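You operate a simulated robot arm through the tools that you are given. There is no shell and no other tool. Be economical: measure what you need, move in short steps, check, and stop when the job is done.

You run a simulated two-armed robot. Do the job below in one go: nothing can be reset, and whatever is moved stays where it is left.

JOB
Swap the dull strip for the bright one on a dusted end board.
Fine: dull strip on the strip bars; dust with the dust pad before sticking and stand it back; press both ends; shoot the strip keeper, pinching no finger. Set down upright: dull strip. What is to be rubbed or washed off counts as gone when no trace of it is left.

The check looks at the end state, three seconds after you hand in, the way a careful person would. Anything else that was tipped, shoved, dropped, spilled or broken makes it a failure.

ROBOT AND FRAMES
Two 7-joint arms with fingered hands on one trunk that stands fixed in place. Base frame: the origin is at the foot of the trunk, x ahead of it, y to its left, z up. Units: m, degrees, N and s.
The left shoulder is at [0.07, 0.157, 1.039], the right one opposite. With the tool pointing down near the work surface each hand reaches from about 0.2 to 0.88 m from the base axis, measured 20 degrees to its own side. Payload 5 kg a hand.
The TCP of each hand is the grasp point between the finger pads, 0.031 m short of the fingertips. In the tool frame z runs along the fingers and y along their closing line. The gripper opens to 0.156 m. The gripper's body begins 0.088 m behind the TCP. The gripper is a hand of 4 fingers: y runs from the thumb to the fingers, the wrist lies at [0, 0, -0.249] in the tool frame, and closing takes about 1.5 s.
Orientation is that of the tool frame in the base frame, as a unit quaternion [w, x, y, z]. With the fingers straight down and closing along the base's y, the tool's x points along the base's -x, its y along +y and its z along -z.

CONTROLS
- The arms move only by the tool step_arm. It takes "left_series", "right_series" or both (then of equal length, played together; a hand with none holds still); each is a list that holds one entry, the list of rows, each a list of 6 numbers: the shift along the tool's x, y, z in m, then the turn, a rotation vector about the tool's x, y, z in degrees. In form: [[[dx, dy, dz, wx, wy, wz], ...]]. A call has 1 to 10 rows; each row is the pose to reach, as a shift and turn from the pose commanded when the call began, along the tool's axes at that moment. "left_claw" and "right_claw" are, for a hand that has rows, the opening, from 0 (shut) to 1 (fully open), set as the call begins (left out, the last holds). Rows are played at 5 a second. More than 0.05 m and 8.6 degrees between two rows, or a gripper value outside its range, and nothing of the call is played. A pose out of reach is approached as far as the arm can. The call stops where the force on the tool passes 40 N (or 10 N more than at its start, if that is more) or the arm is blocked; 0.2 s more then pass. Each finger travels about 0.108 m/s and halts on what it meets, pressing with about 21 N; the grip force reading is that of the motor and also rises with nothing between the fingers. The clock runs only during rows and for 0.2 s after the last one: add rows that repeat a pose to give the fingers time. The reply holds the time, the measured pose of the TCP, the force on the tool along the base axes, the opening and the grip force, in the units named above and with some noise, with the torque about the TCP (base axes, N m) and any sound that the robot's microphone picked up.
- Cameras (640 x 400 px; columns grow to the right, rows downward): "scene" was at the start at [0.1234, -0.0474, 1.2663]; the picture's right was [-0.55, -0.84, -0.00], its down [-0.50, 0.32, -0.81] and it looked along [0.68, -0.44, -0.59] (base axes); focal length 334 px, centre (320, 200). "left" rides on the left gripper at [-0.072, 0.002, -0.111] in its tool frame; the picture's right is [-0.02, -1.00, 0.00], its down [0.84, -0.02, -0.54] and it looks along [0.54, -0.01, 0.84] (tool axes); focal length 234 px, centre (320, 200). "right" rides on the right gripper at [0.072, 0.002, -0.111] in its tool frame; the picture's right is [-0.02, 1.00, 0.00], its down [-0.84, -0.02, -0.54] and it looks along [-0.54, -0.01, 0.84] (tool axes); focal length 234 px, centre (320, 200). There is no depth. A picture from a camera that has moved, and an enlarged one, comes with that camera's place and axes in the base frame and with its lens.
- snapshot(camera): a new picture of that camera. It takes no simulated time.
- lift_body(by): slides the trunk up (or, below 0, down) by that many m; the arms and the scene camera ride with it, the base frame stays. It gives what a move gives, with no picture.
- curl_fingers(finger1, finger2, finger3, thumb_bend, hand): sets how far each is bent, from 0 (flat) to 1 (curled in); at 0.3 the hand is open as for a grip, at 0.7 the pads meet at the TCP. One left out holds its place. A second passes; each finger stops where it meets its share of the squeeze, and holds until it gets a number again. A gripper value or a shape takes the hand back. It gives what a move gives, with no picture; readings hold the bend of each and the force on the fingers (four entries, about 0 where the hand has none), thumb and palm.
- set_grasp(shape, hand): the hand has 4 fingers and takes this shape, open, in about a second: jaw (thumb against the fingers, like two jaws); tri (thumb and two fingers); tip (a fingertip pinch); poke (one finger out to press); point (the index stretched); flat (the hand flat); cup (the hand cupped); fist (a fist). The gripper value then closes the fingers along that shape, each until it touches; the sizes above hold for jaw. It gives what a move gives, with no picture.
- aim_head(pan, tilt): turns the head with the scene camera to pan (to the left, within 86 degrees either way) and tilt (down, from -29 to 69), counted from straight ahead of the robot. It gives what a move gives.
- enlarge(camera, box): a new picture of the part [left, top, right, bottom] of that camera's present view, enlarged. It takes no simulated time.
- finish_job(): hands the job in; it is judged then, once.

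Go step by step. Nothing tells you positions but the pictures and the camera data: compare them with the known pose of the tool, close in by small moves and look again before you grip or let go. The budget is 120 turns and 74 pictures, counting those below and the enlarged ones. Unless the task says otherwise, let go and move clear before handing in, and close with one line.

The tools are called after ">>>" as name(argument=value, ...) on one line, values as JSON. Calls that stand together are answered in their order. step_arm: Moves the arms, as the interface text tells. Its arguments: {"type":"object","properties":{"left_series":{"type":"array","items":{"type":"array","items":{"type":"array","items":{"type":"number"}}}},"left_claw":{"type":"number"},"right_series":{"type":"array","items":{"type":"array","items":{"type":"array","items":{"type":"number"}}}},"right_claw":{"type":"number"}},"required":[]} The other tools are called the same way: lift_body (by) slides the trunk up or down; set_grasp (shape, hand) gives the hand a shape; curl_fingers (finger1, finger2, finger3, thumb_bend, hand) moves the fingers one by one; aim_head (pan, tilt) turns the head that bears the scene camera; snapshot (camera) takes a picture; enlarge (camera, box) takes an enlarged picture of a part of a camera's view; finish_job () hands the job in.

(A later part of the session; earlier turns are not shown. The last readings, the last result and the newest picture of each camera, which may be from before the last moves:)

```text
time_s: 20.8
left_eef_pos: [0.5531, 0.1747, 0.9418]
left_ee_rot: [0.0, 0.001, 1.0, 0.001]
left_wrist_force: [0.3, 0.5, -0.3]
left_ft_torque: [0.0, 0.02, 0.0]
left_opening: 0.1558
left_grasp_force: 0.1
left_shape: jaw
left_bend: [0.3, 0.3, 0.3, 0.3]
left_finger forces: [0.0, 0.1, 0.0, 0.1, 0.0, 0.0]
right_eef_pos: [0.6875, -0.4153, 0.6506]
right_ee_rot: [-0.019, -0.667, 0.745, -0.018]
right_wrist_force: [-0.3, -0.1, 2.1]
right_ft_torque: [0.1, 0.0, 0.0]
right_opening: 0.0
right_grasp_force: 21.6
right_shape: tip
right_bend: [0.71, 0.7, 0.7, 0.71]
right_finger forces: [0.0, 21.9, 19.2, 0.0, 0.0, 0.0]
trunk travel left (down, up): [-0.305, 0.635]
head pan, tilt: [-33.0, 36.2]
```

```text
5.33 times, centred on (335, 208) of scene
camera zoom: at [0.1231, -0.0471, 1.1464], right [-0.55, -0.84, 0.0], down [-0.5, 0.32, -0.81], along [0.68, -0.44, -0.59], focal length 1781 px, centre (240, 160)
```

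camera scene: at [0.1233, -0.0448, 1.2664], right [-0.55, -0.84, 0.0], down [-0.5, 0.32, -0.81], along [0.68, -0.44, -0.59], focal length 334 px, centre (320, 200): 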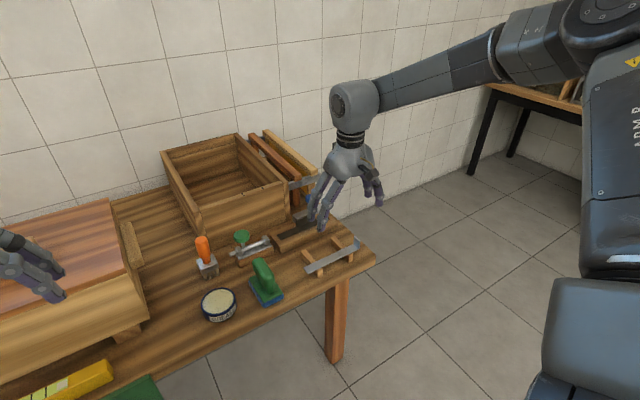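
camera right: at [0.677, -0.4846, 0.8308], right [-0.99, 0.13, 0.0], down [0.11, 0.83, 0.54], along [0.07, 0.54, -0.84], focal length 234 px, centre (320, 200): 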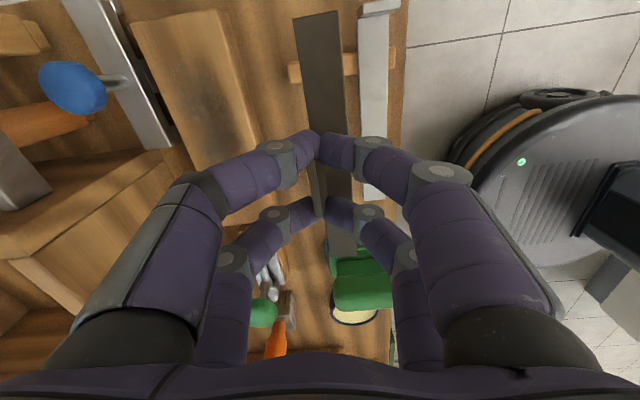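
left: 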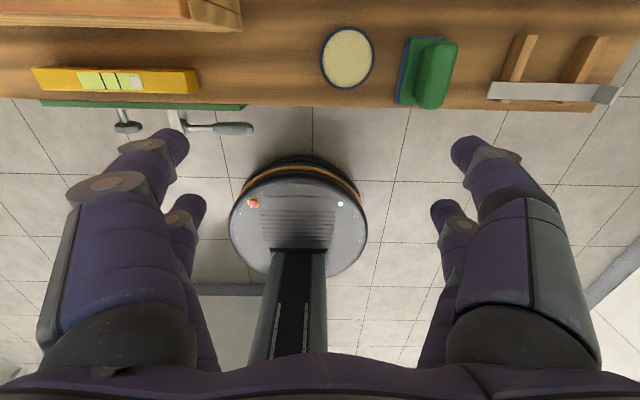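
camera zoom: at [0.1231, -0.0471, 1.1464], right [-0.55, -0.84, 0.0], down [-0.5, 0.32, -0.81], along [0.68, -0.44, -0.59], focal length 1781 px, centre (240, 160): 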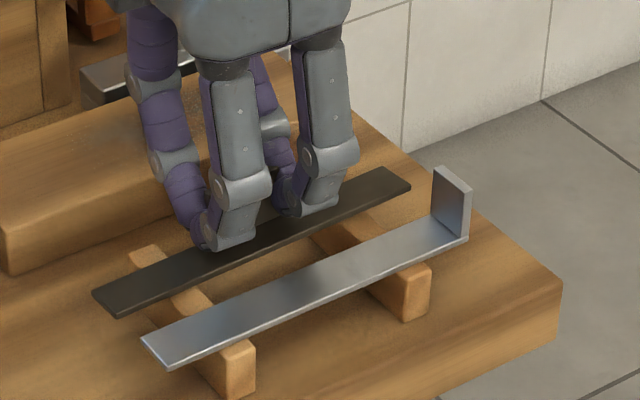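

The strip touches the bars (force rising). Settling another millimetre and opening slightly, then rising.

>>> step_arm(right_series=[[[0, 0, 0.0015, 0, 0, 0], [0, 0, 0.0015, 0, 0, 0]]])

>>> step_arm(right_series=[[[0, 0, 0, 0, 0, 0], [0, 0, 0, 0, 0, 0], [0, 0, 0, 0, 0, 0], [0, 0, 0, 0, 0, 0]]], right_claw=0.18)

>>> step_arm(right_series=[[[0, 0, -0.02, 0, 0, 0], [0, 0, -0.05, 0, 0, 0], [0, 0, -0.09, 0, 0, 0], [0, 0, -0.13, 0, 0, 0]]])

>>> snapshot(camera="right")

>>> enlarge(camera="scene", box=[250, 150, 390, 250])

```text
time_s: 21.4
left_eef_pos: [0.5526, 0.1757, 0.9417]
left_ee_rot: [0.001, 0.001, 1.0, 0.0]
left_wrist_force: [-0.3, -0.8, -0.6]
left_ft_torque: [0.01, 0.0, 0.01]
left_opening: 0.1558
left_grasp_force: 0.0
left_shape: jaw
left_bend: [0.3, 0.3, 0.3, 0.3]
left_finger forces: [0.0, 0.0, 0.0, 0.0, 0.0, 0.0]
right_eef_pos: [0.6864, -0.416, 0.6485]
right_ee_rot: [-0.019, -0.667, 0.745, -0.017]
right_wrist_force: [0.3, -1.5, 7.5]
right_ft_torque: [0.22, -0.02, 0.01]
right_opening: 0.0001
right_grasp_force: 20.9
right_shape: tip
right_bend: [0.71, 0.7, 0.71, 0.71]
right_finger forces: [0.0, 23.5, 20.4, 0.0, 0.1, 0.1]
trunk travel left (down, up): [-0.305, 0.635]
head pan, tilt: [-33.0, 36.2]
```

```text
time_s: 22.4
left_eef_pos: [0.5534, 0.1743, 0.9425]
left_ee_rot: [0.0, 0.0, 1.0, 0.0]
left_wrist_force: [-0.1, 0.0, -0.3]
left_ft_torque: [0.02, -0.02, -0.04]
left_opening: 0.1555
left_grasp_force: 0.0
left_shape: jaw
left_bend: [0.3, 0.3, 0.3, 0.3]
left_finger forces: [0.1, 0.0, 0.1, 0.1, 0.1, 0.1]
right_eef_pos: [0.6868, -0.4155, 0.6455]
right_ee_rot: [-0.019, -0.667, 0.745, -0.018]
right_wrist_force: [-0.7, -0.2, 1.0]
right_ft_torque: [-0.01, 0.02, 0.0]
right_opening: 0.028
right_grasp_force: 0.1
right_shape: tip
right_bend: [0.73, 0.73, 0.73, 0.7]
right_finger forces: [0.0, 0.0, 0.0, 0.1, 0.0, 0.0]
trunk travel left (down, up): [-0.305, 0.635]
head pan, tilt: [-33.0, 36.2]
```

```text
time_s: 23.4
left_eef_pos: [0.5531, 0.174, 0.9418]
left_ee_rot: [0.0, -0.001, 1.0, 0.0]
left_wrist_force: [-0.2, 1.0, 0.2]
left_ft_torque: [0.0, 0.0, -0.01]
left_opening: 0.1559
left_grasp_force: 0.0
left_shape: jaw
left_bend: [0.3, 0.3, 0.3, 0.3]
left_finger forces: [0.0, 0.1, 0.1, 0.1, 0.0, 0.0]
right_eef_pos: [0.6866, -0.4086, 0.7786]
right_ee_rot: [-0.019, -0.667, 0.745, -0.018]
right_wrist_force: [-0.7, -0.1, 0.2]
right_ft_torque: [-0.04, -0.02, 0.04]
right_opening: 0.028
right_grasp_force: 0.0
right_shape: tip
right_bend: [0.73, 0.73, 0.73, 0.7]
right_finger forces: [0.0, 0.1, 0.0, 0.0, 0.1, 0.0]
trunk travel left (down, up): [-0.305, 0.635]
head pan, tilt: [-33.0, 36.2]
```

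```text
40 pictures are left
camera right: at [0.677, -0.4736, 0.8932], right [-0.99, 0.13, 0.0], down [0.11, 0.86, 0.5], along [0.07, 0.5, -0.87], focal length 234 px, centre (320, 200)
```

right: 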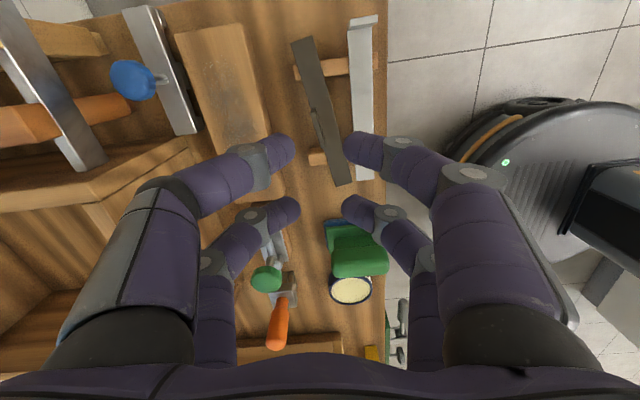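

```text
4.00 times, centred on (320, 200) of scene
camera zoom: at [0.1227, -0.0468, 1.1463], right [-0.55, -0.84, 0.0], down [-0.5, 0.32, -0.81], along [0.68, -0.44, -0.59], focal length 1336 px, centre (320, 200)
```

zoom: 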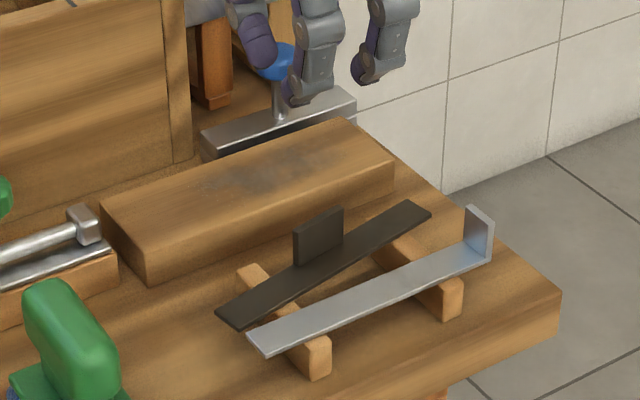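

The dull strip rests upright on both bars, slightly askew but stable. Next is the dust pad; I'll look closely at the dust patch and the pad.

>>> enlarge(camera="scene", box=[268, 170, 358, 230])

>>> enlarge(camera="scene", box=[190, 180, 300, 270])

```text
6.67 times, centred on (313, 200) of scene
camera zoom: at [0.1227, -0.0468, 1.1463], right [-0.55, -0.84, 0.0], down [-0.5, 0.32, -0.81], along [0.68, -0.44, -0.59], focal length 2226 px, centre (367, 200)
```

zoom: 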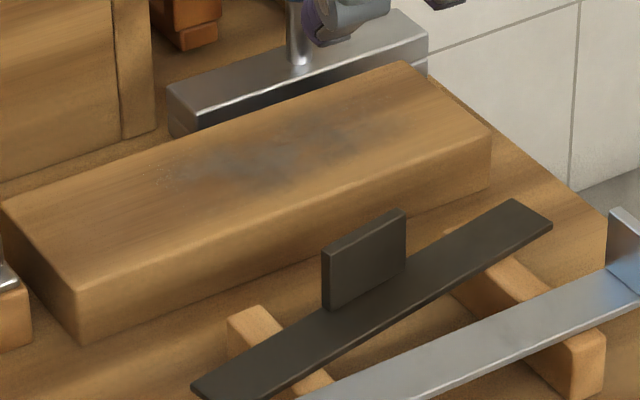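

```text
4.44 times, centred on (245, 225) of scene
camera zoom: at [0.1227, -0.0468, 1.1463], right [-0.55, -0.84, 0.0], down [-0.5, 0.32, -0.81], along [0.68, -0.44, -0.59], focal length 1484 px, centre (653, 89)
```

zoom: 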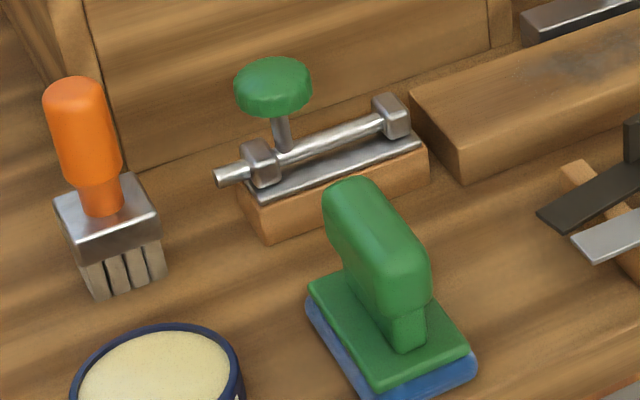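

Dust patch spans about y -0.385…-0.49 on the board (board x 0.752–0.82, y -0.52…-0.32). The pad's handle is at about (0.67, -0.237), long axis along x. I'll turn the hand to close across y, tilted 12° forward, and hover over it.

>>> set_grasp(hand="right", shape="jaw")

>>> step_arm(right_series=[[[-0.017, 0.0036, 0.0, 0.65, -1.22, 8.36], [-0.034, 0.0072, 0.0, 1.3, -2.44, 16.72], [-0.052, 0.0108, 0.0, 1.95, -3.66, 25.08], [-0.069, 0.0144, 0.0, 2.6, -4.88, 33.44], [-0.086, 0.018, 0.0, 3.25, -6.1, 41.8], [-0.103, 0.022, 0.0, 3.9, -7.32, 50.16], [-0.12, 0.025, 0.0, 4.55, -8.54, 58.52], [-0.138, 0.029, 0.0, 5.2, -9.76, 66.88], [-0.155, 0.032, 0.0, 5.85, -10.98, 75.24], [-0.172, 0.036, 0.01, 6.5, -12.2, 83.6]]], right_claw=0.5)

>>> snapshot(camera="right")

```text
time_s: 24.3
left_eef_pos: [0.5534, 0.1743, 0.9403]
left_ee_rot: [0.0, 0.0, 1.0, 0.0]
left_wrist_force: [0.0, -0.7, -0.4]
left_ft_torque: [0.01, 0.01, 0.0]
left_opening: 0.1558
left_grasp_force: 0.0
left_shape: jaw
left_bend: [0.3, 0.3, 0.3, 0.3]
left_finger forces: [0.0, 0.0, 0.1, 0.0, 0.0, 0.0]
right_eef_pos: [0.6861, -0.4092, 0.778]
right_ee_rot: [-0.019, -0.667, 0.745, -0.017]
right_wrist_force: [-1.4, 0.9, -0.2]
right_ft_torque: [0.0, -0.05, 0.0]
right_opening: 0.1558
right_grasp_force: 0.0
right_shape: jaw
right_bend: [0.3, 0.3, 0.3, 0.3]
right_finger forces: [0.1, 0.1, 0.0, 0.0, 0.0, 0.0]
trunk travel left (down, up): [-0.305, 0.635]
head pan, tilt: [-33.0, 36.2]
```

```text
time_s: 26.5
left_eef_pos: [0.5528, 0.174, 0.941]
left_ee_rot: [0.0, -0.001, 1.0, -0.001]
left_wrist_force: [-0.8, -0.6, 0.3]
left_ft_torque: [0.01, 0.0, -0.01]
left_opening: 0.1561
left_grasp_force: 0.0
left_shape: jaw
left_bend: [0.3, 0.3, 0.3, 0.3]
left_finger forces: [0.0, 0.0, 0.0, 0.0, 0.0, 0.0]
right_eef_pos: [0.6705, -0.2352, 0.7571]
right_ee_rot: [0.104, 0.0, 0.995, 0.001]
right_wrist_force: [0.0, 0.5, 0.0]
right_ft_torque: [-0.02, 0.01, 0.0]
right_opening: 0.0785
right_grasp_force: 0.0
right_shape: jaw
right_bend: [0.73, 0.73, 0.73, 0.7]
right_finger forces: [0.0, 0.0, 0.0, 0.0, 0.0, 0.0]
trunk travel left (down, up): [-0.305, 0.635]
head pan, tilt: [-33.0, 36.2]
```

```text
36 pictures are left
camera right: at [0.5764, -0.2329, 0.8504], right [0.02, 1.0, 0.01], down [0.71, -0.02, 0.71], along [0.71, -0.01, -0.71], focal length 234 px, centre (320, 200)
```

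right: 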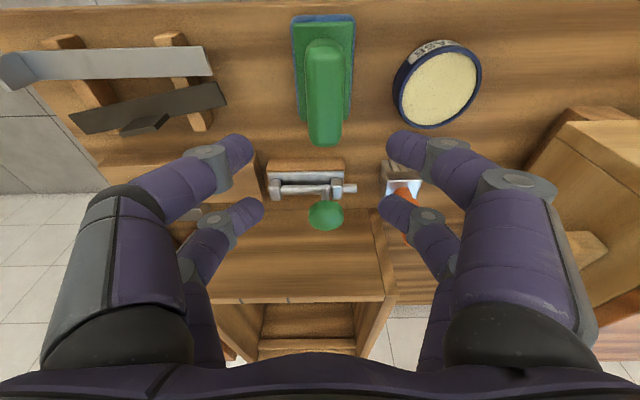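

The pad handle is at about (0.667, -0.231) with its top near z 0.645. Descending straight onto it.

>>> step_arm(right_series=[[[0.007, 0.004, 0.03, 0, 0, 0], [0.014, 0.004, 0.06, 0, 0, 0], [0.021, 0.004, 0.09, 0, 0, 0], [0.0284, 0.004, 0.1167, 0, 0, 0]]])

>>> snapshot(camera="right")

>>> enlarge(camera="scene", box=[190, 150, 310, 270])

```text
time_s: 27.5
left_eef_pos: [0.553, 0.1738, 0.9401]
left_ee_rot: [0.001, 0.0, 1.0, 0.0]
left_wrist_force: [-0.2, -0.7, 0.0]
left_ft_torque: [-0.02, 0.01, 0.04]
left_opening: 0.1558
left_grasp_force: 0.1
left_shape: jaw
left_bend: [0.3, 0.3, 0.3, 0.3]
left_finger forces: [0.1, 0.0, 0.0, 0.0, 0.1, 0.0]
right_eef_pos: [0.6669, -0.2301, 0.6403]
right_ee_rot: [0.104, -0.002, 0.995, 0.001]
right_wrist_force: [0.2, -0.5, 0.0]
right_ft_torque: [0.04, 0.02, -0.04]
right_opening: 0.0786
right_grasp_force: 0.1
right_shape: jaw
right_bend: [0.73, 0.73, 0.73, 0.7]
right_finger forces: [0.0, 0.0, 0.0, 0.1, 0.2, 0.0]
trunk travel left (down, up): [-0.305, 0.635]
head pan, tilt: [-33.0, 36.2]
```

```text
35 pictures are left
camera right: at [0.5725, -0.2288, 0.7323], right [0.02, 1.0, 0.01], down [0.71, -0.02, 0.71], along [0.71, -0.01, -0.71], focal length 234 px, centre (320, 200)
```

right: 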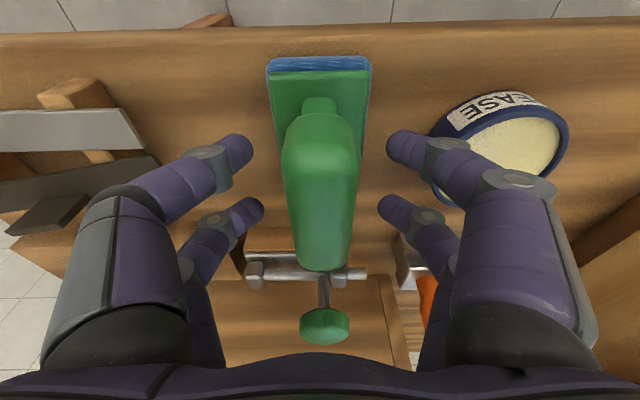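

```text
3.33 times, centred on (250, 210) of scene
camera zoom: at [0.1238, -0.0473, 1.1463], right [-0.55, -0.84, 0.0], down [-0.5, 0.32, -0.81], along [0.68, -0.44, -0.59], focal length 1113 px, centre (553, 167)
```

zoom: 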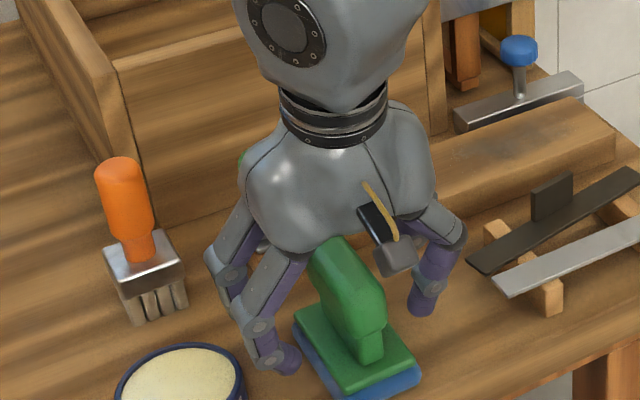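

The fingers straddle the handle squarely. Closing to grip.

>>> step_arm(right_series=[[[0, 0, 0, 0, 0, 0], [0, 0, 0, 0, 0, 0], [0, 0, 0, 0, 0, 0], [0, 0, 0, 0, 0, 0], [0, 0, 0, 0, 0, 0]]], right_claw=0)

>>> step_arm(right_series=[[[-0.002, 0, -0.01, 0, 0, 0], [-0.006, 0, -0.03, 0, 0, 0], [-0.013, 0, -0.06, 0, 0, 0], [-0.021, 0, -0.1, 0, 0, 0]]])

>>> enlarge(camera="scene", box=[190, 120, 350, 260])

```text
time_s: 28.7
left_eef_pos: [0.5537, 0.1744, 0.9421]
left_ee_rot: [-0.001, 0.0, 1.0, 0.0]
left_wrist_force: [0.6, 0.8, 0.4]
left_ft_torque: [0.0, 0.0, -0.02]
left_opening: 0.1557
left_grasp_force: 0.0
left_shape: jaw
left_bend: [0.3, 0.3, 0.3, 0.3]
left_finger forces: [0.0, 0.1, 0.0, 0.0, 0.1, 0.0]
right_eef_pos: [0.6662, -0.2293, 0.6403]
right_ee_rot: [0.104, -0.001, 0.995, 0.0]
right_wrist_force: [-1.3, 0.9, 7.1]
right_ft_torque: [0.04, 0.44, -0.08]
right_opening: 0.0282
right_grasp_force: 21.3
right_shape: jaw
right_bend: [0.74, 0.72, 0.71, 0.7]
right_finger forces: [22.7, 17.6, 18.4, 0.1, 20.0, 0.0]
trunk travel left (down, up): [-0.305, 0.635]
head pan, tilt: [-33.0, 36.2]
```

```text
time_s: 29.7
left_eef_pos: [0.552, 0.1743, 0.9419]
left_ee_rot: [-0.001, 0.001, 1.0, 0.0]
left_wrist_force: [-0.2, -0.2, 0.0]
left_ft_torque: [-0.01, -0.03, 0.01]
left_opening: 0.1557
left_grasp_force: 0.0
left_shape: jaw
left_bend: [0.3, 0.3, 0.3, 0.3]
left_finger forces: [0.1, 0.0, 0.1, 0.0, 0.0, 0.1]
right_eef_pos: [0.6677, -0.2304, 0.7426]
right_ee_rot: [0.104, -0.001, 0.995, 0.0]
right_wrist_force: [-0.4, 0.1, -0.7]
right_ft_torque: [-0.05, 0.01, 0.01]
right_opening: 0.0272
right_grasp_force: 20.9
right_shape: jaw
right_bend: [0.74, 0.72, 0.71, 0.7]
right_finger forces: [18.2, 17.2, 18.7, 0.0, 16.8, 0.0]
trunk travel left (down, up): [-0.305, 0.635]
head pan, tilt: [-33.0, 36.2]
```

```text
2.86 times, centred on (270, 190) of scene
camera zoom: at [0.1226, -0.0468, 1.1463], right [-0.55, -0.84, 0.0], down [-0.5, 0.32, -0.81], along [0.68, -0.44, -0.59], focal length 954 px, centre (463, 229)
```

zoom: 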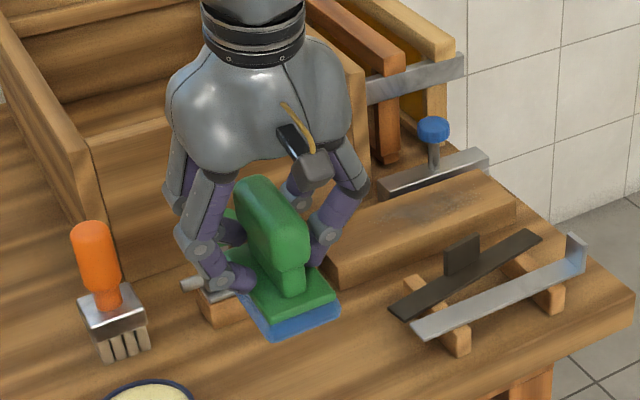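

The pad is held level. Carrying it over the board, approaching from the near side above everything.

>>> step_arm(right_series=[[[-0.006, -0.03, -0.029, 0, 0, 0], [-0.0062, -0.075, -0.029, 0, 0, 0], [-0.0062, -0.12, -0.029, 0, 0, 0], [-0.0062, -0.165, -0.029, 0, 0, 0], [-0.05, -0.175, -0.02, 0, 0, 0], [-0.09, -0.175, -0.012, 0, 0, 0], [-0.1099, -0.175, -0.0073, 0, 0, 0]]])

>>> snapshot(camera="right")

>>> enlarge(camera="scene", box=[230, 100, 370, 240])

```text
time_s: 31.3
left_eef_pos: [0.5535, 0.1741, 0.9412]
left_ee_rot: [0.0, 0.0, 1.0, 0.0]
left_wrist_force: [0.4, 0.1, -1.4]
left_ft_torque: [-0.02, -0.01, 0.04]
left_opening: 0.1559
left_grasp_force: 0.1
left_shape: jaw
left_bend: [0.3, 0.3, 0.3, 0.3]
left_finger forces: [0.0, 0.0, 0.0, 0.0, 0.0, 0.0]
right_eef_pos: [0.7732, -0.4045, 0.7691]
right_ee_rot: [0.103, 0.0, 0.995, 0.001]
right_wrist_force: [-0.5, -0.2, -1.7]
right_ft_torque: [-0.02, -0.01, 0.04]
right_opening: 0.0273
right_grasp_force: 21.0
right_shape: jaw
right_bend: [0.74, 0.72, 0.71, 0.7]
right_finger forces: [17.7, 16.9, 18.9, 0.0, 16.2, 0.1]
trunk travel left (down, up): [-0.305, 0.635]
head pan, tilt: [-33.0, 36.2]
```

```text
32 pictures are left
camera right: at [0.6796, -0.4027, 0.8629], right [0.02, 1.0, 0.01], down [0.71, -0.02, 0.7], along [0.7, -0.01, -0.71], focal length 234 px, centre (320, 200)
```

right: 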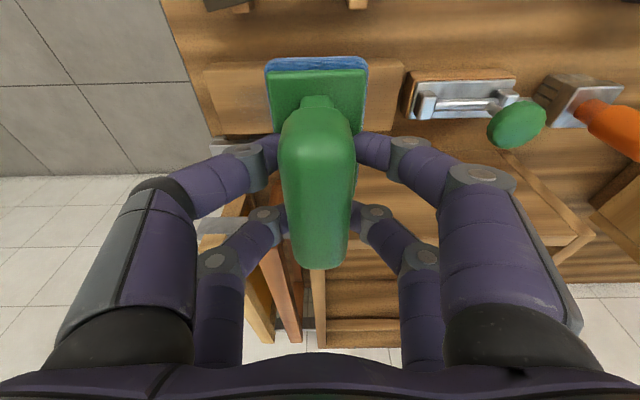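

```text
2.86 times, centred on (300, 170) of scene
camera zoom: at [0.124, -0.0473, 1.1462], right [-0.55, -0.84, 0.0], down [-0.5, 0.32, -0.81], along [0.68, -0.44, -0.59], focal length 954 px, centre (377, 286)
```

zoom: 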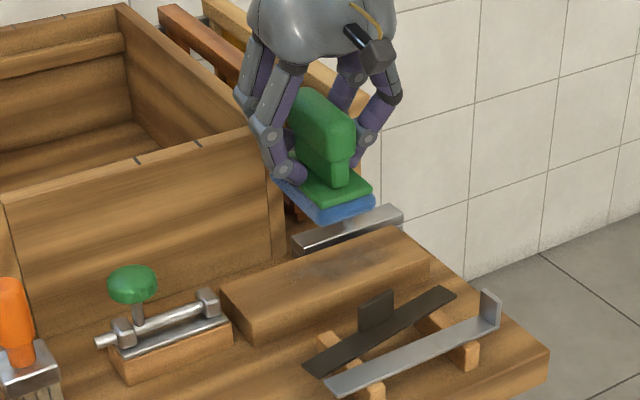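

The pad hangs level above the board. Lowering to contact in stages.

>>> step_arm(right_series=[[[0.006, 0, 0.02, 0, 0, 0], [0.011, 0, 0.045, 0, 0, 0], [0.0175, 0, 0.07, 0, 0, 0], [0.0185, 0, 0.075, 0, 0, 0], [0.019, 0, 0.078, 0, 0, 0]]])

>>> enlarge(camera="scene", box=[240, 120, 370, 230])

```text
time_s: 32.5
left_eef_pos: [0.5538, 0.1744, 0.9401]
left_ee_rot: [0.0, 0.0, 1.0, -0.001]
left_wrist_force: [-0.1, -0.3, 0.7]
left_ft_torque: [0.02, 0.02, 0.02]
left_opening: 0.1561
left_grasp_force: 0.2
left_shape: jaw
left_bend: [0.3, 0.3, 0.3, 0.3]
left_finger forces: [0.0, 0.1, 0.0, 0.1, 0.1, 0.0]
right_eef_pos: [0.7707, -0.4061, 0.689]
right_ee_rot: [0.103, 0.0, 0.995, 0.001]
right_wrist_force: [0.5, -0.4, -0.6]
right_ft_torque: [0.0, -0.03, 0.01]
right_opening: 0.027
right_grasp_force: 20.6
right_shape: jaw
right_bend: [0.74, 0.72, 0.71, 0.7]
right_finger forces: [17.7, 17.0, 19.0, 0.0, 16.4, 0.1]
trunk travel left (down, up): [-0.305, 0.635]
head pan, tilt: [-33.0, 36.2]
```

```text
3.64 times, centred on (305, 175) of scene
camera zoom: at [0.1238, -0.0474, 1.1462], right [-0.55, -0.84, 0.0], down [-0.5, 0.32, -0.81], along [0.68, -0.44, -0.59], focal length 1214 px, centre (374, 291)
```

zoom: 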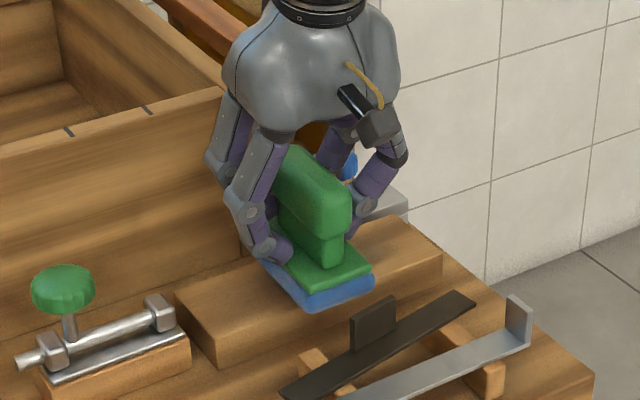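

Just above the board, clear of the tab and blue slide. Continuing down to light contact.

>>> step_arm(right_series=[[[0.0004, 0, 0.002, 0, 0, 0], [0.0008, 0, 0.004, 0, 0, 0], [0.0013, 0, 0.006, 0, 0, 0], [0.0017, 0, 0.008, 0, 0, 0]]])

```text
time_s: 33.5
left_eef_pos: [0.5522, 0.1747, 0.9408]
left_ee_rot: [0.0, 0.0, 1.0, 0.0]
left_wrist_force: [0.6, 0.1, -0.2]
left_ft_torque: [-0.03, -0.01, 0.06]
left_opening: 0.1558
left_grasp_force: 0.0
left_shape: jaw
left_bend: [0.3, 0.3, 0.3, 0.3]
left_finger forces: [0.0, 0.1, 0.1, 0.0, 0.0, 0.0]
right_eef_pos: [0.7708, -0.4056, 0.6811]
right_ee_rot: [0.104, -0.001, 0.995, 0.0]
right_wrist_force: [-0.2, -0.5, -0.7]
right_ft_torque: [-0.01, -0.05, 0.0]
right_opening: 0.0272
right_grasp_force: 21.1
right_shape: jaw
right_bend: [0.74, 0.72, 0.71, 0.7]
right_finger forces: [17.7, 17.0, 18.9, 0.0, 16.3, 0.0]
trunk travel left (down, up): [-0.305, 0.635]
head pan, tilt: [-33.0, 36.2]
```

>>> step_arm(right_series=[[[0.0004, 0, 0.002, 0, 0, 0], [0.0008, 0, 0.004, 0, 0, 0], [0.0011, 0, 0.005, 0, 0, 0], [0.0013, 0, 0.006, 0, 0, 0]]])

```text
time_s: 34.5
left_eef_pos: [0.553, 0.1743, 0.9422]
left_ee_rot: [0.0, 0.0, 1.0, 0.0]
left_wrist_force: [0.6, 0.6, -0.5]
left_ft_torque: [0.0, 0.0, -0.02]
left_opening: 0.1558
left_grasp_force: 0.1
left_shape: jaw
left_bend: [0.3, 0.3, 0.3, 0.3]
left_finger forces: [0.0, 0.0, 0.1, 0.0, 0.0, 0.1]
right_eef_pos: [0.7712, -0.4062, 0.674]
right_ee_rot: [0.103, -0.001, 0.995, 0.0]
right_wrist_force: [0.4, -0.7, -0.7]
right_ft_torque: [-0.01, 0.02, 0.03]
right_opening: 0.0272
right_grasp_force: 20.5
right_shape: jaw
right_bend: [0.74, 0.72, 0.71, 0.7]
right_finger forces: [17.7, 17.1, 19.0, 0.1, 16.2, 0.0]
trunk travel left (down, up): [-0.305, 0.635]
head pan, tilt: [-33.0, 36.2]
```

No contact yet; going on a few millimetres.

>>> step_arm(right_series=[[[0.0004, 0, 0.002, 0, 0, 0], [0.0008, 0, 0.004, 0, 0, 0], [0.0011, 0, 0.005, 0, 0, 0], [0.0013, 0, 0.006, 0, 0, 0]]])

>>> enlarge(camera="scene", box=[270, 160, 350, 220])

```text
time_s: 35.5
left_eef_pos: [0.5534, 0.1746, 0.9421]
left_ee_rot: [0.0, 0.001, 1.0, 0.0]
left_wrist_force: [-0.4, 0.6, 0.4]
left_ft_torque: [0.02, -0.03, -0.01]
left_opening: 0.1561
left_grasp_force: 0.0
left_shape: jaw
left_bend: [0.3, 0.3, 0.3, 0.3]
left_finger forces: [0.0, 0.1, 0.0, 0.0, 0.0, 0.0]
right_eef_pos: [0.7713, -0.4052, 0.6704]
right_ee_rot: [0.106, -0.001, 0.994, 0.0]
right_wrist_force: [-2.0, -1.0, 6.5]
right_ft_torque: [0.11, 0.25, 0.03]
right_opening: 0.0275
right_grasp_force: 20.7
right_shape: jaw
right_bend: [0.74, 0.72, 0.71, 0.7]
right_finger forces: [19.9, 17.2, 20.0, 0.0, 17.5, 0.0]
trunk travel left (down, up): [-0.305, 0.635]
head pan, tilt: [-33.0, 36.2]
```

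```text
6.67 times, centred on (310, 190) of scene
camera zoom: at [0.1226, -0.0469, 1.1465], right [-0.55, -0.84, 0.0], down [-0.5, 0.32, -0.81], along [0.68, -0.44, -0.59], focal length 2226 px, centre (387, 267)
```

zoom: 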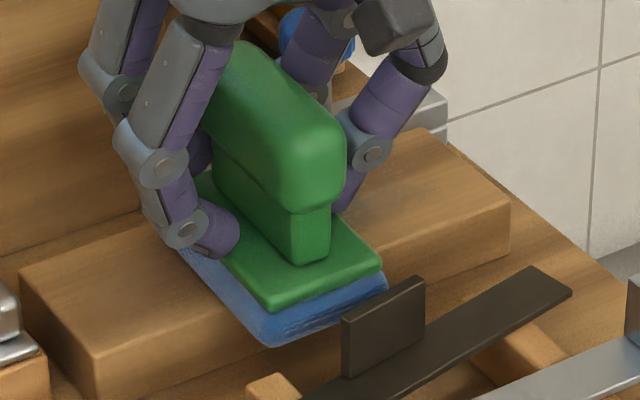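

Contact at about 6.5 N. Now rubbing along the board in y over the dusty span.

>>> step_arm(right_series=[[[-0.003, -0.02, 0.001, 0, 0, 0], [-0.003, -0.04, 0.001, 0, 0, 0], [-0.003, -0.06, 0.001, 0, 0, 0], [-0.003, -0.075, 0.001, 0, 0, 0], [-0.003, -0.055, 0.001, 0, 0, 0], [-0.003, -0.03, 0.001, 0, 0, 0], [-0.003, -0.005, 0.001, 0, 0, 0], [-0.003, 0.02, 0.001, 0, 0, 0], [-0.003, 0.04, 0.001, 0, 0, 0], [-0.003, 0.02, 0.001, 0, 0, 0]]])

>>> enlarge(camera="scene", box=[250, 140, 370, 230])

```text
time_s: 37.7
left_eef_pos: [0.551, 0.1754, 0.9431]
left_ee_rot: [0.0, -0.001, 1.0, 0.0]
left_wrist_force: [0.4, -1.2, -0.2]
left_ft_torque: [0.0, -0.03, -0.02]
left_opening: 0.1556
left_grasp_force: 0.2
left_shape: jaw
left_bend: [0.3, 0.3, 0.3, 0.3]
left_finger forces: [0.1, 0.0, 0.0, 0.1, 0.1, 0.1]
right_eef_pos: [0.7747, -0.3814, 0.6709]
right_ee_rot: [0.105, -0.002, 0.994, 0.002]
right_wrist_force: [-0.2, 6.1, 12.2]
right_ft_torque: [0.38, 0.29, -0.14]
right_opening: 0.0271
right_grasp_force: 21.3
right_shape: jaw
right_bend: [0.74, 0.72, 0.72, 0.7]
right_finger forces: [25.4, 19.4, 18.9, 0.0, 19.5, 0.1]
trunk travel left (down, up): [-0.305, 0.635]
head pan, tilt: [-33.0, 36.2]
```

```text
4.44 times, centred on (310, 185) of scene
camera zoom: at [0.1221, -0.0463, 1.1465], right [-0.54, -0.84, 0.0], down [-0.5, 0.32, -0.81], along [0.68, -0.44, -0.59], focal length 1484 px, centre (364, 267)
```

zoom: 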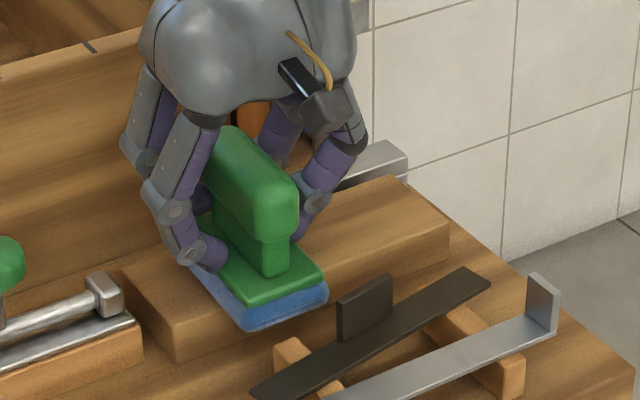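

The right part already looks clean. One more full stroke set, then lift to inspect.

>>> step_arm(right_series=[[[0.004, -0.03, 0, 0, 0, 0], [0.004, -0.06, 0, 0, 0, 0], [0.004, -0.09, 0, 0, 0, 0], [-0.002, -0.1, 0, 0, 0, 0], [-0.002, -0.07, 0, 0, 0, 0], [-0.002, -0.04, 0, 0, 0, 0], [-0.002, -0.01, 0, 0, 0, 0], [-0.002, 0.02, 0, 0, 0, 0], [0.0, -0.02, 0, 0, 0, 0]]])

>>> step_arm(right_series=[[[-0.003, 0, -0.015, 0, 0, 0], [-0.011, 0, -0.05, 0, 0, 0], [-0.02, 0, -0.095, 0, 0, 0], [0.025, 0, -0.105, 0, 0, 0], [0.07, 0, -0.115, 0, 0, 0]]])

>>> enlarge(camera="scene", box=[255, 150, 355, 230])

>>> snapshot(camera="right")

```text
time_s: 39.7
left_eef_pos: [0.5529, 0.1758, 0.942]
left_ee_rot: [0.001, 0.0, 1.0, 0.001]
left_wrist_force: [0.1, 0.2, 0.3]
left_ft_torque: [0.05, 0.02, 0.0]
left_opening: 0.1559
left_grasp_force: 0.1
left_shape: jaw
left_bend: [0.3, 0.3, 0.3, 0.3]
left_finger forces: [0.0, 0.0, 0.1, 0.1, 0.0, 0.0]
right_eef_pos: [0.7743, -0.4033, 0.6694]
right_ee_rot: [0.104, -0.001, 0.995, 0.001]
right_wrist_force: [0.8, 3.6, 8.3]
right_ft_torque: [0.27, 0.17, -0.09]
right_opening: 0.0272
right_grasp_force: 21.4
right_shape: jaw
right_bend: [0.74, 0.72, 0.72, 0.7]
right_finger forces: [24.8, 18.8, 19.3, 0.1, 20.5, 0.1]
trunk travel left (down, up): [-0.305, 0.635]
head pan, tilt: [-33.0, 36.2]
```

```text
time_s: 40.9
left_eef_pos: [0.5526, 0.1746, 0.943]
left_ee_rot: [0.002, 0.0, 1.0, 0.001]
left_wrist_force: [0.1, 0.2, -0.4]
left_ft_torque: [0.02, 0.01, 0.0]
left_opening: 0.1563
left_grasp_force: 0.1
left_shape: jaw
left_bend: [0.3, 0.3, 0.3, 0.3]
left_finger forces: [0.0, 0.1, 0.0, 0.0, 0.0, 0.0]
right_eef_pos: [0.6803, -0.4038, 0.7655]
right_ee_rot: [0.104, -0.001, 0.995, 0.001]
right_wrist_force: [-0.4, 0.1, -0.5]
right_ft_torque: [0.01, -0.02, 0.03]
right_opening: 0.0268
right_grasp_force: 21.1
right_shape: jaw
right_bend: [0.74, 0.72, 0.72, 0.7]
right_finger forces: [18.3, 17.1, 19.4, 0.1, 18.7, 0.1]
trunk travel left (down, up): [-0.305, 0.635]
head pan, tilt: [-33.0, 36.2]
```

```text
5.00 times, centred on (305, 190) of scene
camera zoom: at [0.1225, -0.047, 1.1464], right [-0.55, -0.84, 0.0], down [-0.5, 0.32, -0.81], along [0.68, -0.44, -0.59], focal length 1669 px, centre (395, 250)
```

zoom: 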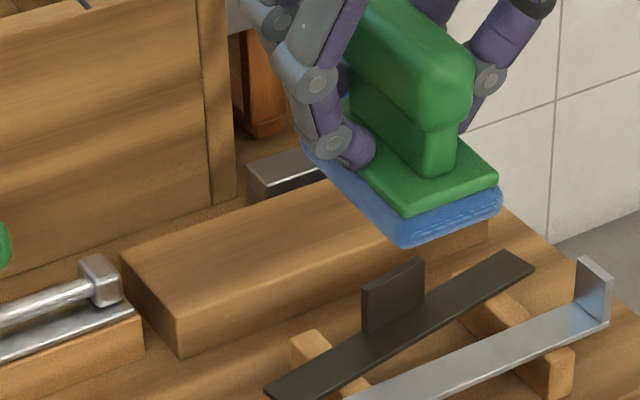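

```text
26 pictures are left
camera right: at [0.5863, -0.4021, 0.8598], right [0.02, 1.0, 0.01], down [0.71, -0.02, 0.71], along [0.71, -0.01, -0.71], focal length 234 px, centre (320, 200)
```

right: 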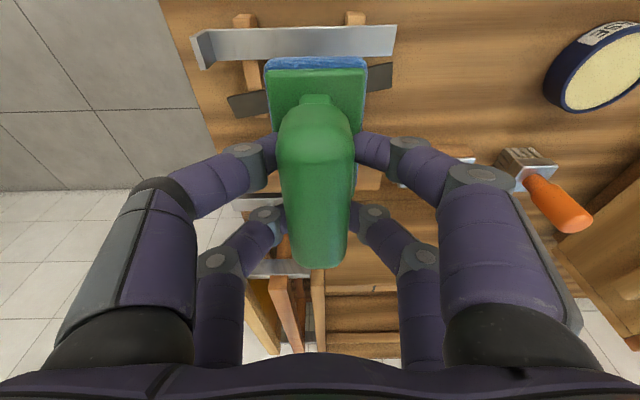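

The board looks clean where visible. Returning the pad to its original spot.

>>> step_arm(right_series=[[[0.004, 0.045, -0.001, 0, 0, 0], [0.008, 0.09, -0.002, 0, 0, 0], [0.0127, 0.135, -0.0027, 0, 0, 0], [0.0127, 0.1738, -0.0027, 0, 0, 0], [0.02, 0.1738, 0.033, 0, 0, 0], [0.029, 0.1738, 0.073, 0, 0, 0], [0.037, 0.1738, 0.11, 0, 0, 0], [0.0384, 0.1738, 0.1181, 0, 0, 0]]])

>>> enlarge(camera="scene", box=[190, 160, 360, 270])

```text
time_s: 42.7
left_eef_pos: [0.5533, 0.1742, 0.9418]
left_ee_rot: [-0.001, -0.001, 1.0, 0.0]
left_wrist_force: [0.1, 0.6, 1.0]
left_ft_torque: [0.01, 0.04, 0.0]
left_opening: 0.1559
left_grasp_force: 0.1
left_shape: jaw
left_bend: [0.3, 0.3, 0.3, 0.3]
left_finger forces: [0.1, 0.1, 0.0, 0.1, 0.0, 0.1]
right_eef_pos: [0.6682, -0.2323, 0.6436]
right_ee_rot: [0.104, -0.001, 0.995, 0.0]
right_wrist_force: [-0.6, 0.7, -0.3]
right_ft_torque: [-0.01, -0.01, -0.01]
right_opening: 0.0268
right_grasp_force: 20.6
right_shape: jaw
right_bend: [0.74, 0.72, 0.72, 0.7]
right_finger forces: [18.0, 17.0, 19.1, 0.1, 17.6, 0.1]
trunk travel left (down, up): [-0.305, 0.635]
head pan, tilt: [-33.0, 36.2]
```

```text
3.64 times, centred on (275, 215) of scene
camera zoom: at [0.1233, -0.0469, 1.1463], right [-0.55, -0.84, 0.0], down [-0.5, 0.32, -0.81], along [0.68, -0.44, -0.59], focal length 1214 px, centre (484, 146)
```

zoom: 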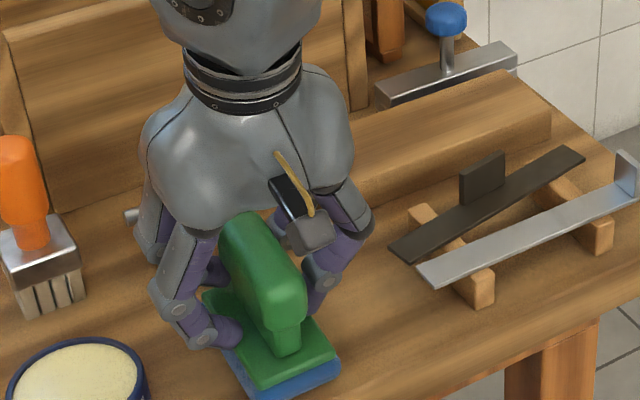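

Board is clean. Lowering the pad to touch the table, then releasing.

>>> step_arm(right_series=[[[0.0004, 0, 0.002, 0, 0, 0], [0.0008, 0, 0.004, 0, 0, 0], [0.0012, 0, 0.0055, 0, 0, 0]]])

```text
time_s: 43.5
left_eef_pos: [0.5502, 0.1751, 0.9425]
left_ee_rot: [0.001, 0.001, 1.0, 0.0]
left_wrist_force: [0.5, -0.5, -0.3]
left_ft_torque: [0.0, 0.03, 0.02]
left_opening: 0.1558
left_grasp_force: 0.1
left_shape: jaw
left_bend: [0.3, 0.3, 0.3, 0.3]
left_finger forces: [0.0, 0.0, 0.0, 0.1, 0.0, 0.1]
right_eef_pos: [0.6694, -0.2307, 0.6409]
right_ee_rot: [0.107, -0.002, 0.994, 0.001]
right_wrist_force: [4.4, -4.1, 25.4]
right_ft_torque: [-0.22, 1.28, 0.16]
right_opening: 0.0279
right_grasp_force: 20.8
right_shape: jaw
right_bend: [0.74, 0.72, 0.71, 0.7]
right_finger forces: [34.4, 20.9, 25.8, 0.0, 34.6, 0.1]
trunk travel left (down, up): [-0.305, 0.635]
head pan, tilt: [-33.0, 36.2]
```

Firm contact. Easing up a touch, opening, and rising clear.

>>> step_arm(right_series=[[[-0.0006, 0, -0.003, 0, 0, 0], [-0.0006, 0, -0.003, 0, 0, 0]]])

>>> step_arm(right_series=[[[0, 0, 0, 0, 0, 0], [0, 0, 0, 0, 0, 0], [0, 0, 0, 0, 0, 0], [0, 0, 0, 0, 0, 0]]], right_claw=0.5)

>>> step_arm(right_series=[[[-0.006, 0, -0.03, 0, 0, 0], [-0.014, 0, -0.07, 0, 0, 0], [-0.023, 0, -0.11, 0, 0, 0]]])

>>> snapshot(camera="right")

>>> enlarge(camera="scene", box=[190, 150, 370, 270])

```text
time_s: 44.1
left_eef_pos: [0.5523, 0.1743, 0.9427]
left_ee_rot: [0.0, 0.0, 1.0, 0.0]
left_wrist_force: [-0.7, 1.1, 0.2]
left_ft_torque: [-0.02, -0.03, -0.02]
left_opening: 0.1561
left_grasp_force: 0.0
left_shape: jaw
left_bend: [0.3, 0.3, 0.3, 0.3]
left_finger forces: [0.1, 0.1, 0.0, 0.1, 0.0, 0.0]
right_eef_pos: [0.6682, -0.2317, 0.6425]
right_ee_rot: [0.104, -0.002, 0.995, 0.0]
right_wrist_force: [6.8, -1.9, 15.3]
right_ft_torque: [-0.04, 0.52, 0.07]
right_opening: 0.0276
right_grasp_force: 20.6
right_shape: jaw
right_bend: [0.74, 0.72, 0.71, 0.7]
right_finger forces: [29.6, 19.3, 23.7, 0.2, 29.1, 0.0]
trunk travel left (down, up): [-0.305, 0.635]
head pan, tilt: [-33.0, 36.2]
```

```text
time_s: 45.1
left_eef_pos: [0.5532, 0.1739, 0.9412]
left_ee_rot: [0.0, 0.002, 1.0, 0.0]
left_wrist_force: [-0.5, 0.1, 0.1]
left_ft_torque: [0.02, 0.0, 0.01]
left_opening: 0.1559
left_grasp_force: 0.0
left_shape: jaw
left_bend: [0.3, 0.3, 0.3, 0.3]
left_finger forces: [0.0, 0.0, 0.1, 0.0, 0.1, 0.1]
right_eef_pos: [0.6679, -0.2313, 0.6415]
right_ee_rot: [0.103, 0.0, 0.995, 0.0]
right_wrist_force: [-1.0, 0.1, 0.0]
right_ft_torque: [0.0, -0.02, 0.02]
right_opening: 0.0774
right_grasp_force: 0.1
right_shape: jaw
right_bend: [0.73, 0.73, 0.73, 0.7]
right_finger forces: [0.0, 0.1, 0.0, 0.0, 0.0, 0.0]
trunk travel left (down, up): [-0.305, 0.635]
head pan, tilt: [-33.0, 36.2]
```

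```text
time_s: 45.9
left_eef_pos: [0.553, 0.1753, 0.9426]
left_ee_rot: [0.0, 0.0, 1.0, 0.0]
left_wrist_force: [0.3, -0.6, -0.1]
left_ft_torque: [-0.01, 0.02, 0.02]
left_opening: 0.1559
left_grasp_force: 0.1
left_shape: jaw
left_bend: [0.3, 0.3, 0.3, 0.3]
left_finger forces: [0.0, 0.1, 0.0, 0.0, 0.0, 0.0]
right_eef_pos: [0.6656, -0.2296, 0.754]
right_ee_rot: [0.105, -0.001, 0.994, 0.0]
right_wrist_force: [0.4, 0.0, 0.7]
right_ft_torque: [0.0, -0.01, 0.01]
right_opening: 0.0775
right_grasp_force: 0.2
right_shape: jaw
right_bend: [0.73, 0.73, 0.73, 0.7]
right_finger forces: [0.0, 0.0, 0.0, 0.0, 0.0, 0.0]
trunk travel left (down, up): [-0.305, 0.635]
head pan, tilt: [-33.0, 36.2]
```

```text
24 pictures are left
camera right: at [0.5725, -0.2272, 0.848], right [0.02, 1.0, 0.01], down [0.71, -0.02, 0.71], along [0.71, -0.01, -0.71], focal length 234 px, centre (320, 200)
```

right: 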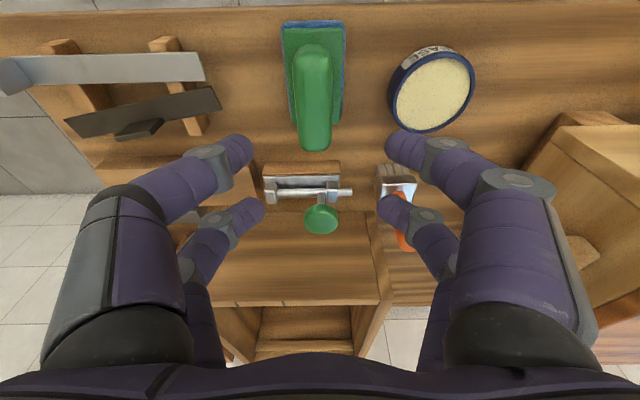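

```text
3.33 times, centred on (280, 210) of scene
camera zoom: at [0.1227, -0.0468, 1.1463], right [-0.55, -0.84, 0.0], down [-0.5, 0.32, -0.81], along [0.68, -0.44, -0.59], focal length 1113 px, centre (453, 167)
```

zoom: 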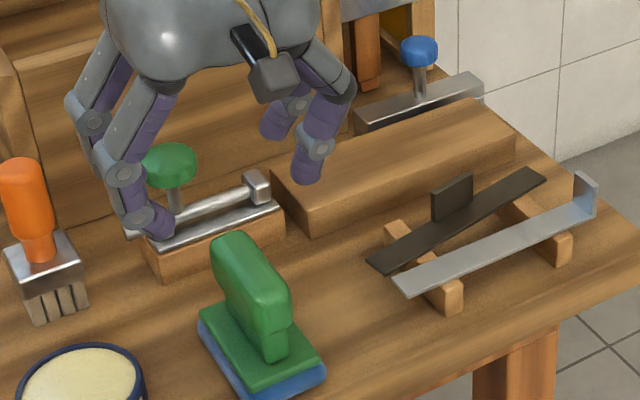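

The pad stands back in place and the board is clean. Next is the bright strip: its tab is at about (0.636, -0.505), z 0.607–0.632. I'll hover over it with the forward finger pair lined up.

>>> set_grasp(hand="right", shape="tip")

>>> step_arm(right_series=[[[0.008, -0.04, 0, 0, 0, 0], [0.016, -0.08, 0, 0, 0, 0], [0.024, -0.12, 0, 0, 0, 0], [0.032, -0.16, 0, 0, 0, 0], [0.04, -0.2, 0, 0, 0, 0], [0.05, -0.24, 0.01, 0, 0, 0], [0.06, -0.275, 0.02, 0, 0, 0], [0.067, -0.275, 0.041, 0, 0, 0]]], right_claw=0.28)

>>> snapshot(camera="right")

```text
time_s: 46.8
left_eef_pos: [0.5537, 0.1745, 0.9414]
left_ee_rot: [0.0, 0.0, 1.0, 0.0]
left_wrist_force: [-0.6, 0.7, -0.3]
left_ft_torque: [0.01, -0.02, 0.01]
left_opening: 0.1558
left_grasp_force: 0.0
left_shape: jaw
left_bend: [0.3, 0.3, 0.3, 0.3]
left_finger forces: [0.0, 0.0, 0.0, 0.0, 0.0, 0.0]
right_eef_pos: [0.6676, -0.2299, 0.7531]
right_ee_rot: [0.104, 0.0, 0.995, 0.0]
right_wrist_force: [0.1, 0.4, -0.3]
right_ft_torque: [-0.01, 0.02, -0.01]
right_opening: 0.1559
right_grasp_force: 0.0
right_shape: tip
right_bend: [0.3, 0.3, 0.3, 0.3]
right_finger forces: [0.1, 0.1, 0.1, 0.1, 0.0, 0.0]
trunk travel left (down, up): [-0.305, 0.635]
head pan, tilt: [-33.0, 36.2]
```

```text
time_s: 48.6
left_eef_pos: [0.5532, 0.1746, 0.9407]
left_ee_rot: [0.0, 0.0, 1.0, 0.0]
left_wrist_force: [0.5, 0.0, -0.5]
left_ft_torque: [-0.01, 0.0, 0.04]
left_opening: 0.1559
left_grasp_force: 0.0
left_shape: jaw
left_bend: [0.3, 0.3, 0.3, 0.3]
left_finger forces: [0.0, 0.1, 0.0, 0.0, 0.1, 0.0]
right_eef_pos: [0.6117, -0.5075, 0.6998]
right_ee_rot: [0.104, 0.0, 0.995, 0.0]
right_wrist_force: [-0.1, 0.2, 0.7]
right_ft_torque: [-0.01, 0.03, -0.02]
right_opening: 0.0441
right_grasp_force: 0.0
right_shape: tip
right_bend: [0.73, 0.73, 0.73, 0.7]
right_finger forces: [0.0, 0.0, 0.0, 0.0, 0.0, 0.0]
trunk travel left (down, up): [-0.305, 0.635]
head pan, tilt: [-33.0, 36.2]
```

```text
22 pictures are left
camera right: at [0.5173, -0.5053, 0.7932], right [0.02, 1.0, 0.01], down [0.71, -0.02, 0.71], along [0.71, -0.01, -0.71], focal length 234 px, centre (320, 200)
```

right: 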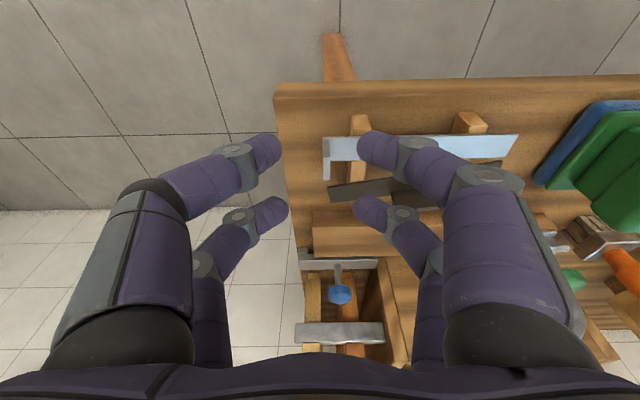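

>>> enlarge(camera="right", box=[270, 110, 390, 230])

```text
3.33 times, centred on (330, 170) of right
camera zoom: at [0.5173, -0.5053, 0.7932], right [0.02, 1.0, 0.01], down [0.71, -0.02, 0.71], along [0.71, -0.01, -0.71], focal length 781 px, centre (287, 300)
```

zoom: 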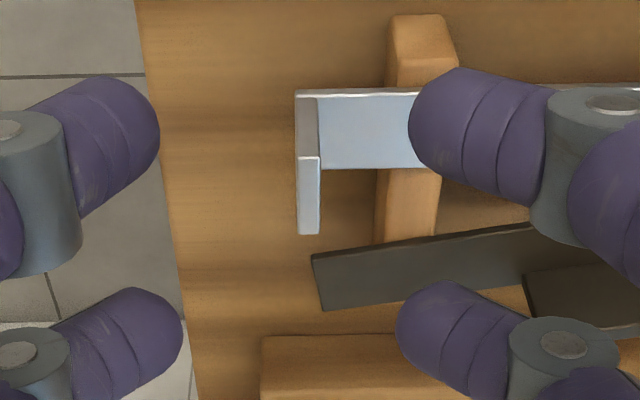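

The tab is 5 mm thick at (0.639, -0.501). Centring on it and descending.

>>> step_arm(right_series=[[[0.0, 0.006, 0.0, 0, 0, 0], [0.004, 0.006, 0.02, 0, 0, 0], [0.0075, 0.006, 0.04, 0, 0, 0], [0.0104, 0.006, 0.056, 0, 0, 0]]])

>>> enlarge(camera="right", box=[230, 120, 410, 260])

>>> enlarge(camera="scene", box=[320, 160, 410, 230])

```text
time_s: 49.6
left_eef_pos: [0.5536, 0.1747, 0.9411]
left_ee_rot: [0.0, 0.0, 1.0, 0.001]
left_wrist_force: [-0.2, -0.4, 0.0]
left_ft_torque: [0.0, 0.05, 0.02]
left_opening: 0.1559
left_grasp_force: 0.2
left_shape: jaw
left_bend: [0.3, 0.3, 0.3, 0.3]
left_finger forces: [0.1, 0.0, 0.0, 0.1, 0.1, 0.0]
right_eef_pos: [0.6124, -0.5002, 0.6424]
right_ee_rot: [0.104, -0.002, 0.995, 0.001]
right_wrist_force: [0.6, -0.1, -0.7]
right_ft_torque: [-0.01, 0.01, 0.04]
right_opening: 0.044
right_grasp_force: 0.0
right_shape: tip
right_bend: [0.73, 0.73, 0.73, 0.7]
right_finger forces: [0.1, 0.1, 0.0, 0.1, 0.0, 0.0]
trunk travel left (down, up): [-0.305, 0.635]
head pan, tilt: [-33.0, 36.2]
```

```text
2.86 times, centred on (320, 190) of right
camera zoom: at [0.5183, -0.4992, 0.7361], right [0.02, 1.0, 0.01], down [0.71, -0.02, 0.71], along [0.71, -0.01, -0.71], focal length 669 px, centre (320, 229)
```

zoom: 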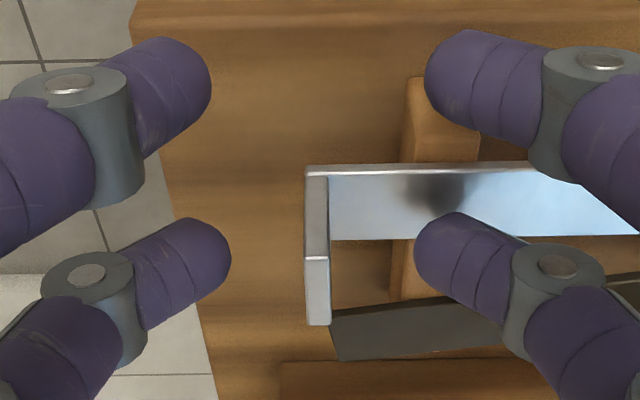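

```text
5.71 times, centred on (365, 195) of scene
camera zoom: at [0.1237, -0.0475, 1.1462], right [-0.55, -0.84, 0.0], down [-0.5, 0.32, -0.81], along [0.68, -0.44, -0.59], focal length 1908 px, centre (63, 229)
```

zoom: 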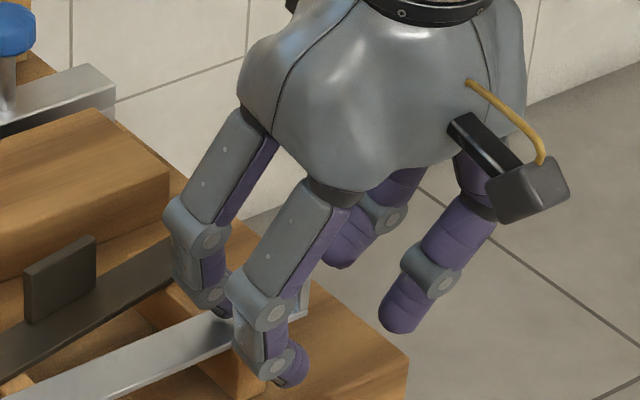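

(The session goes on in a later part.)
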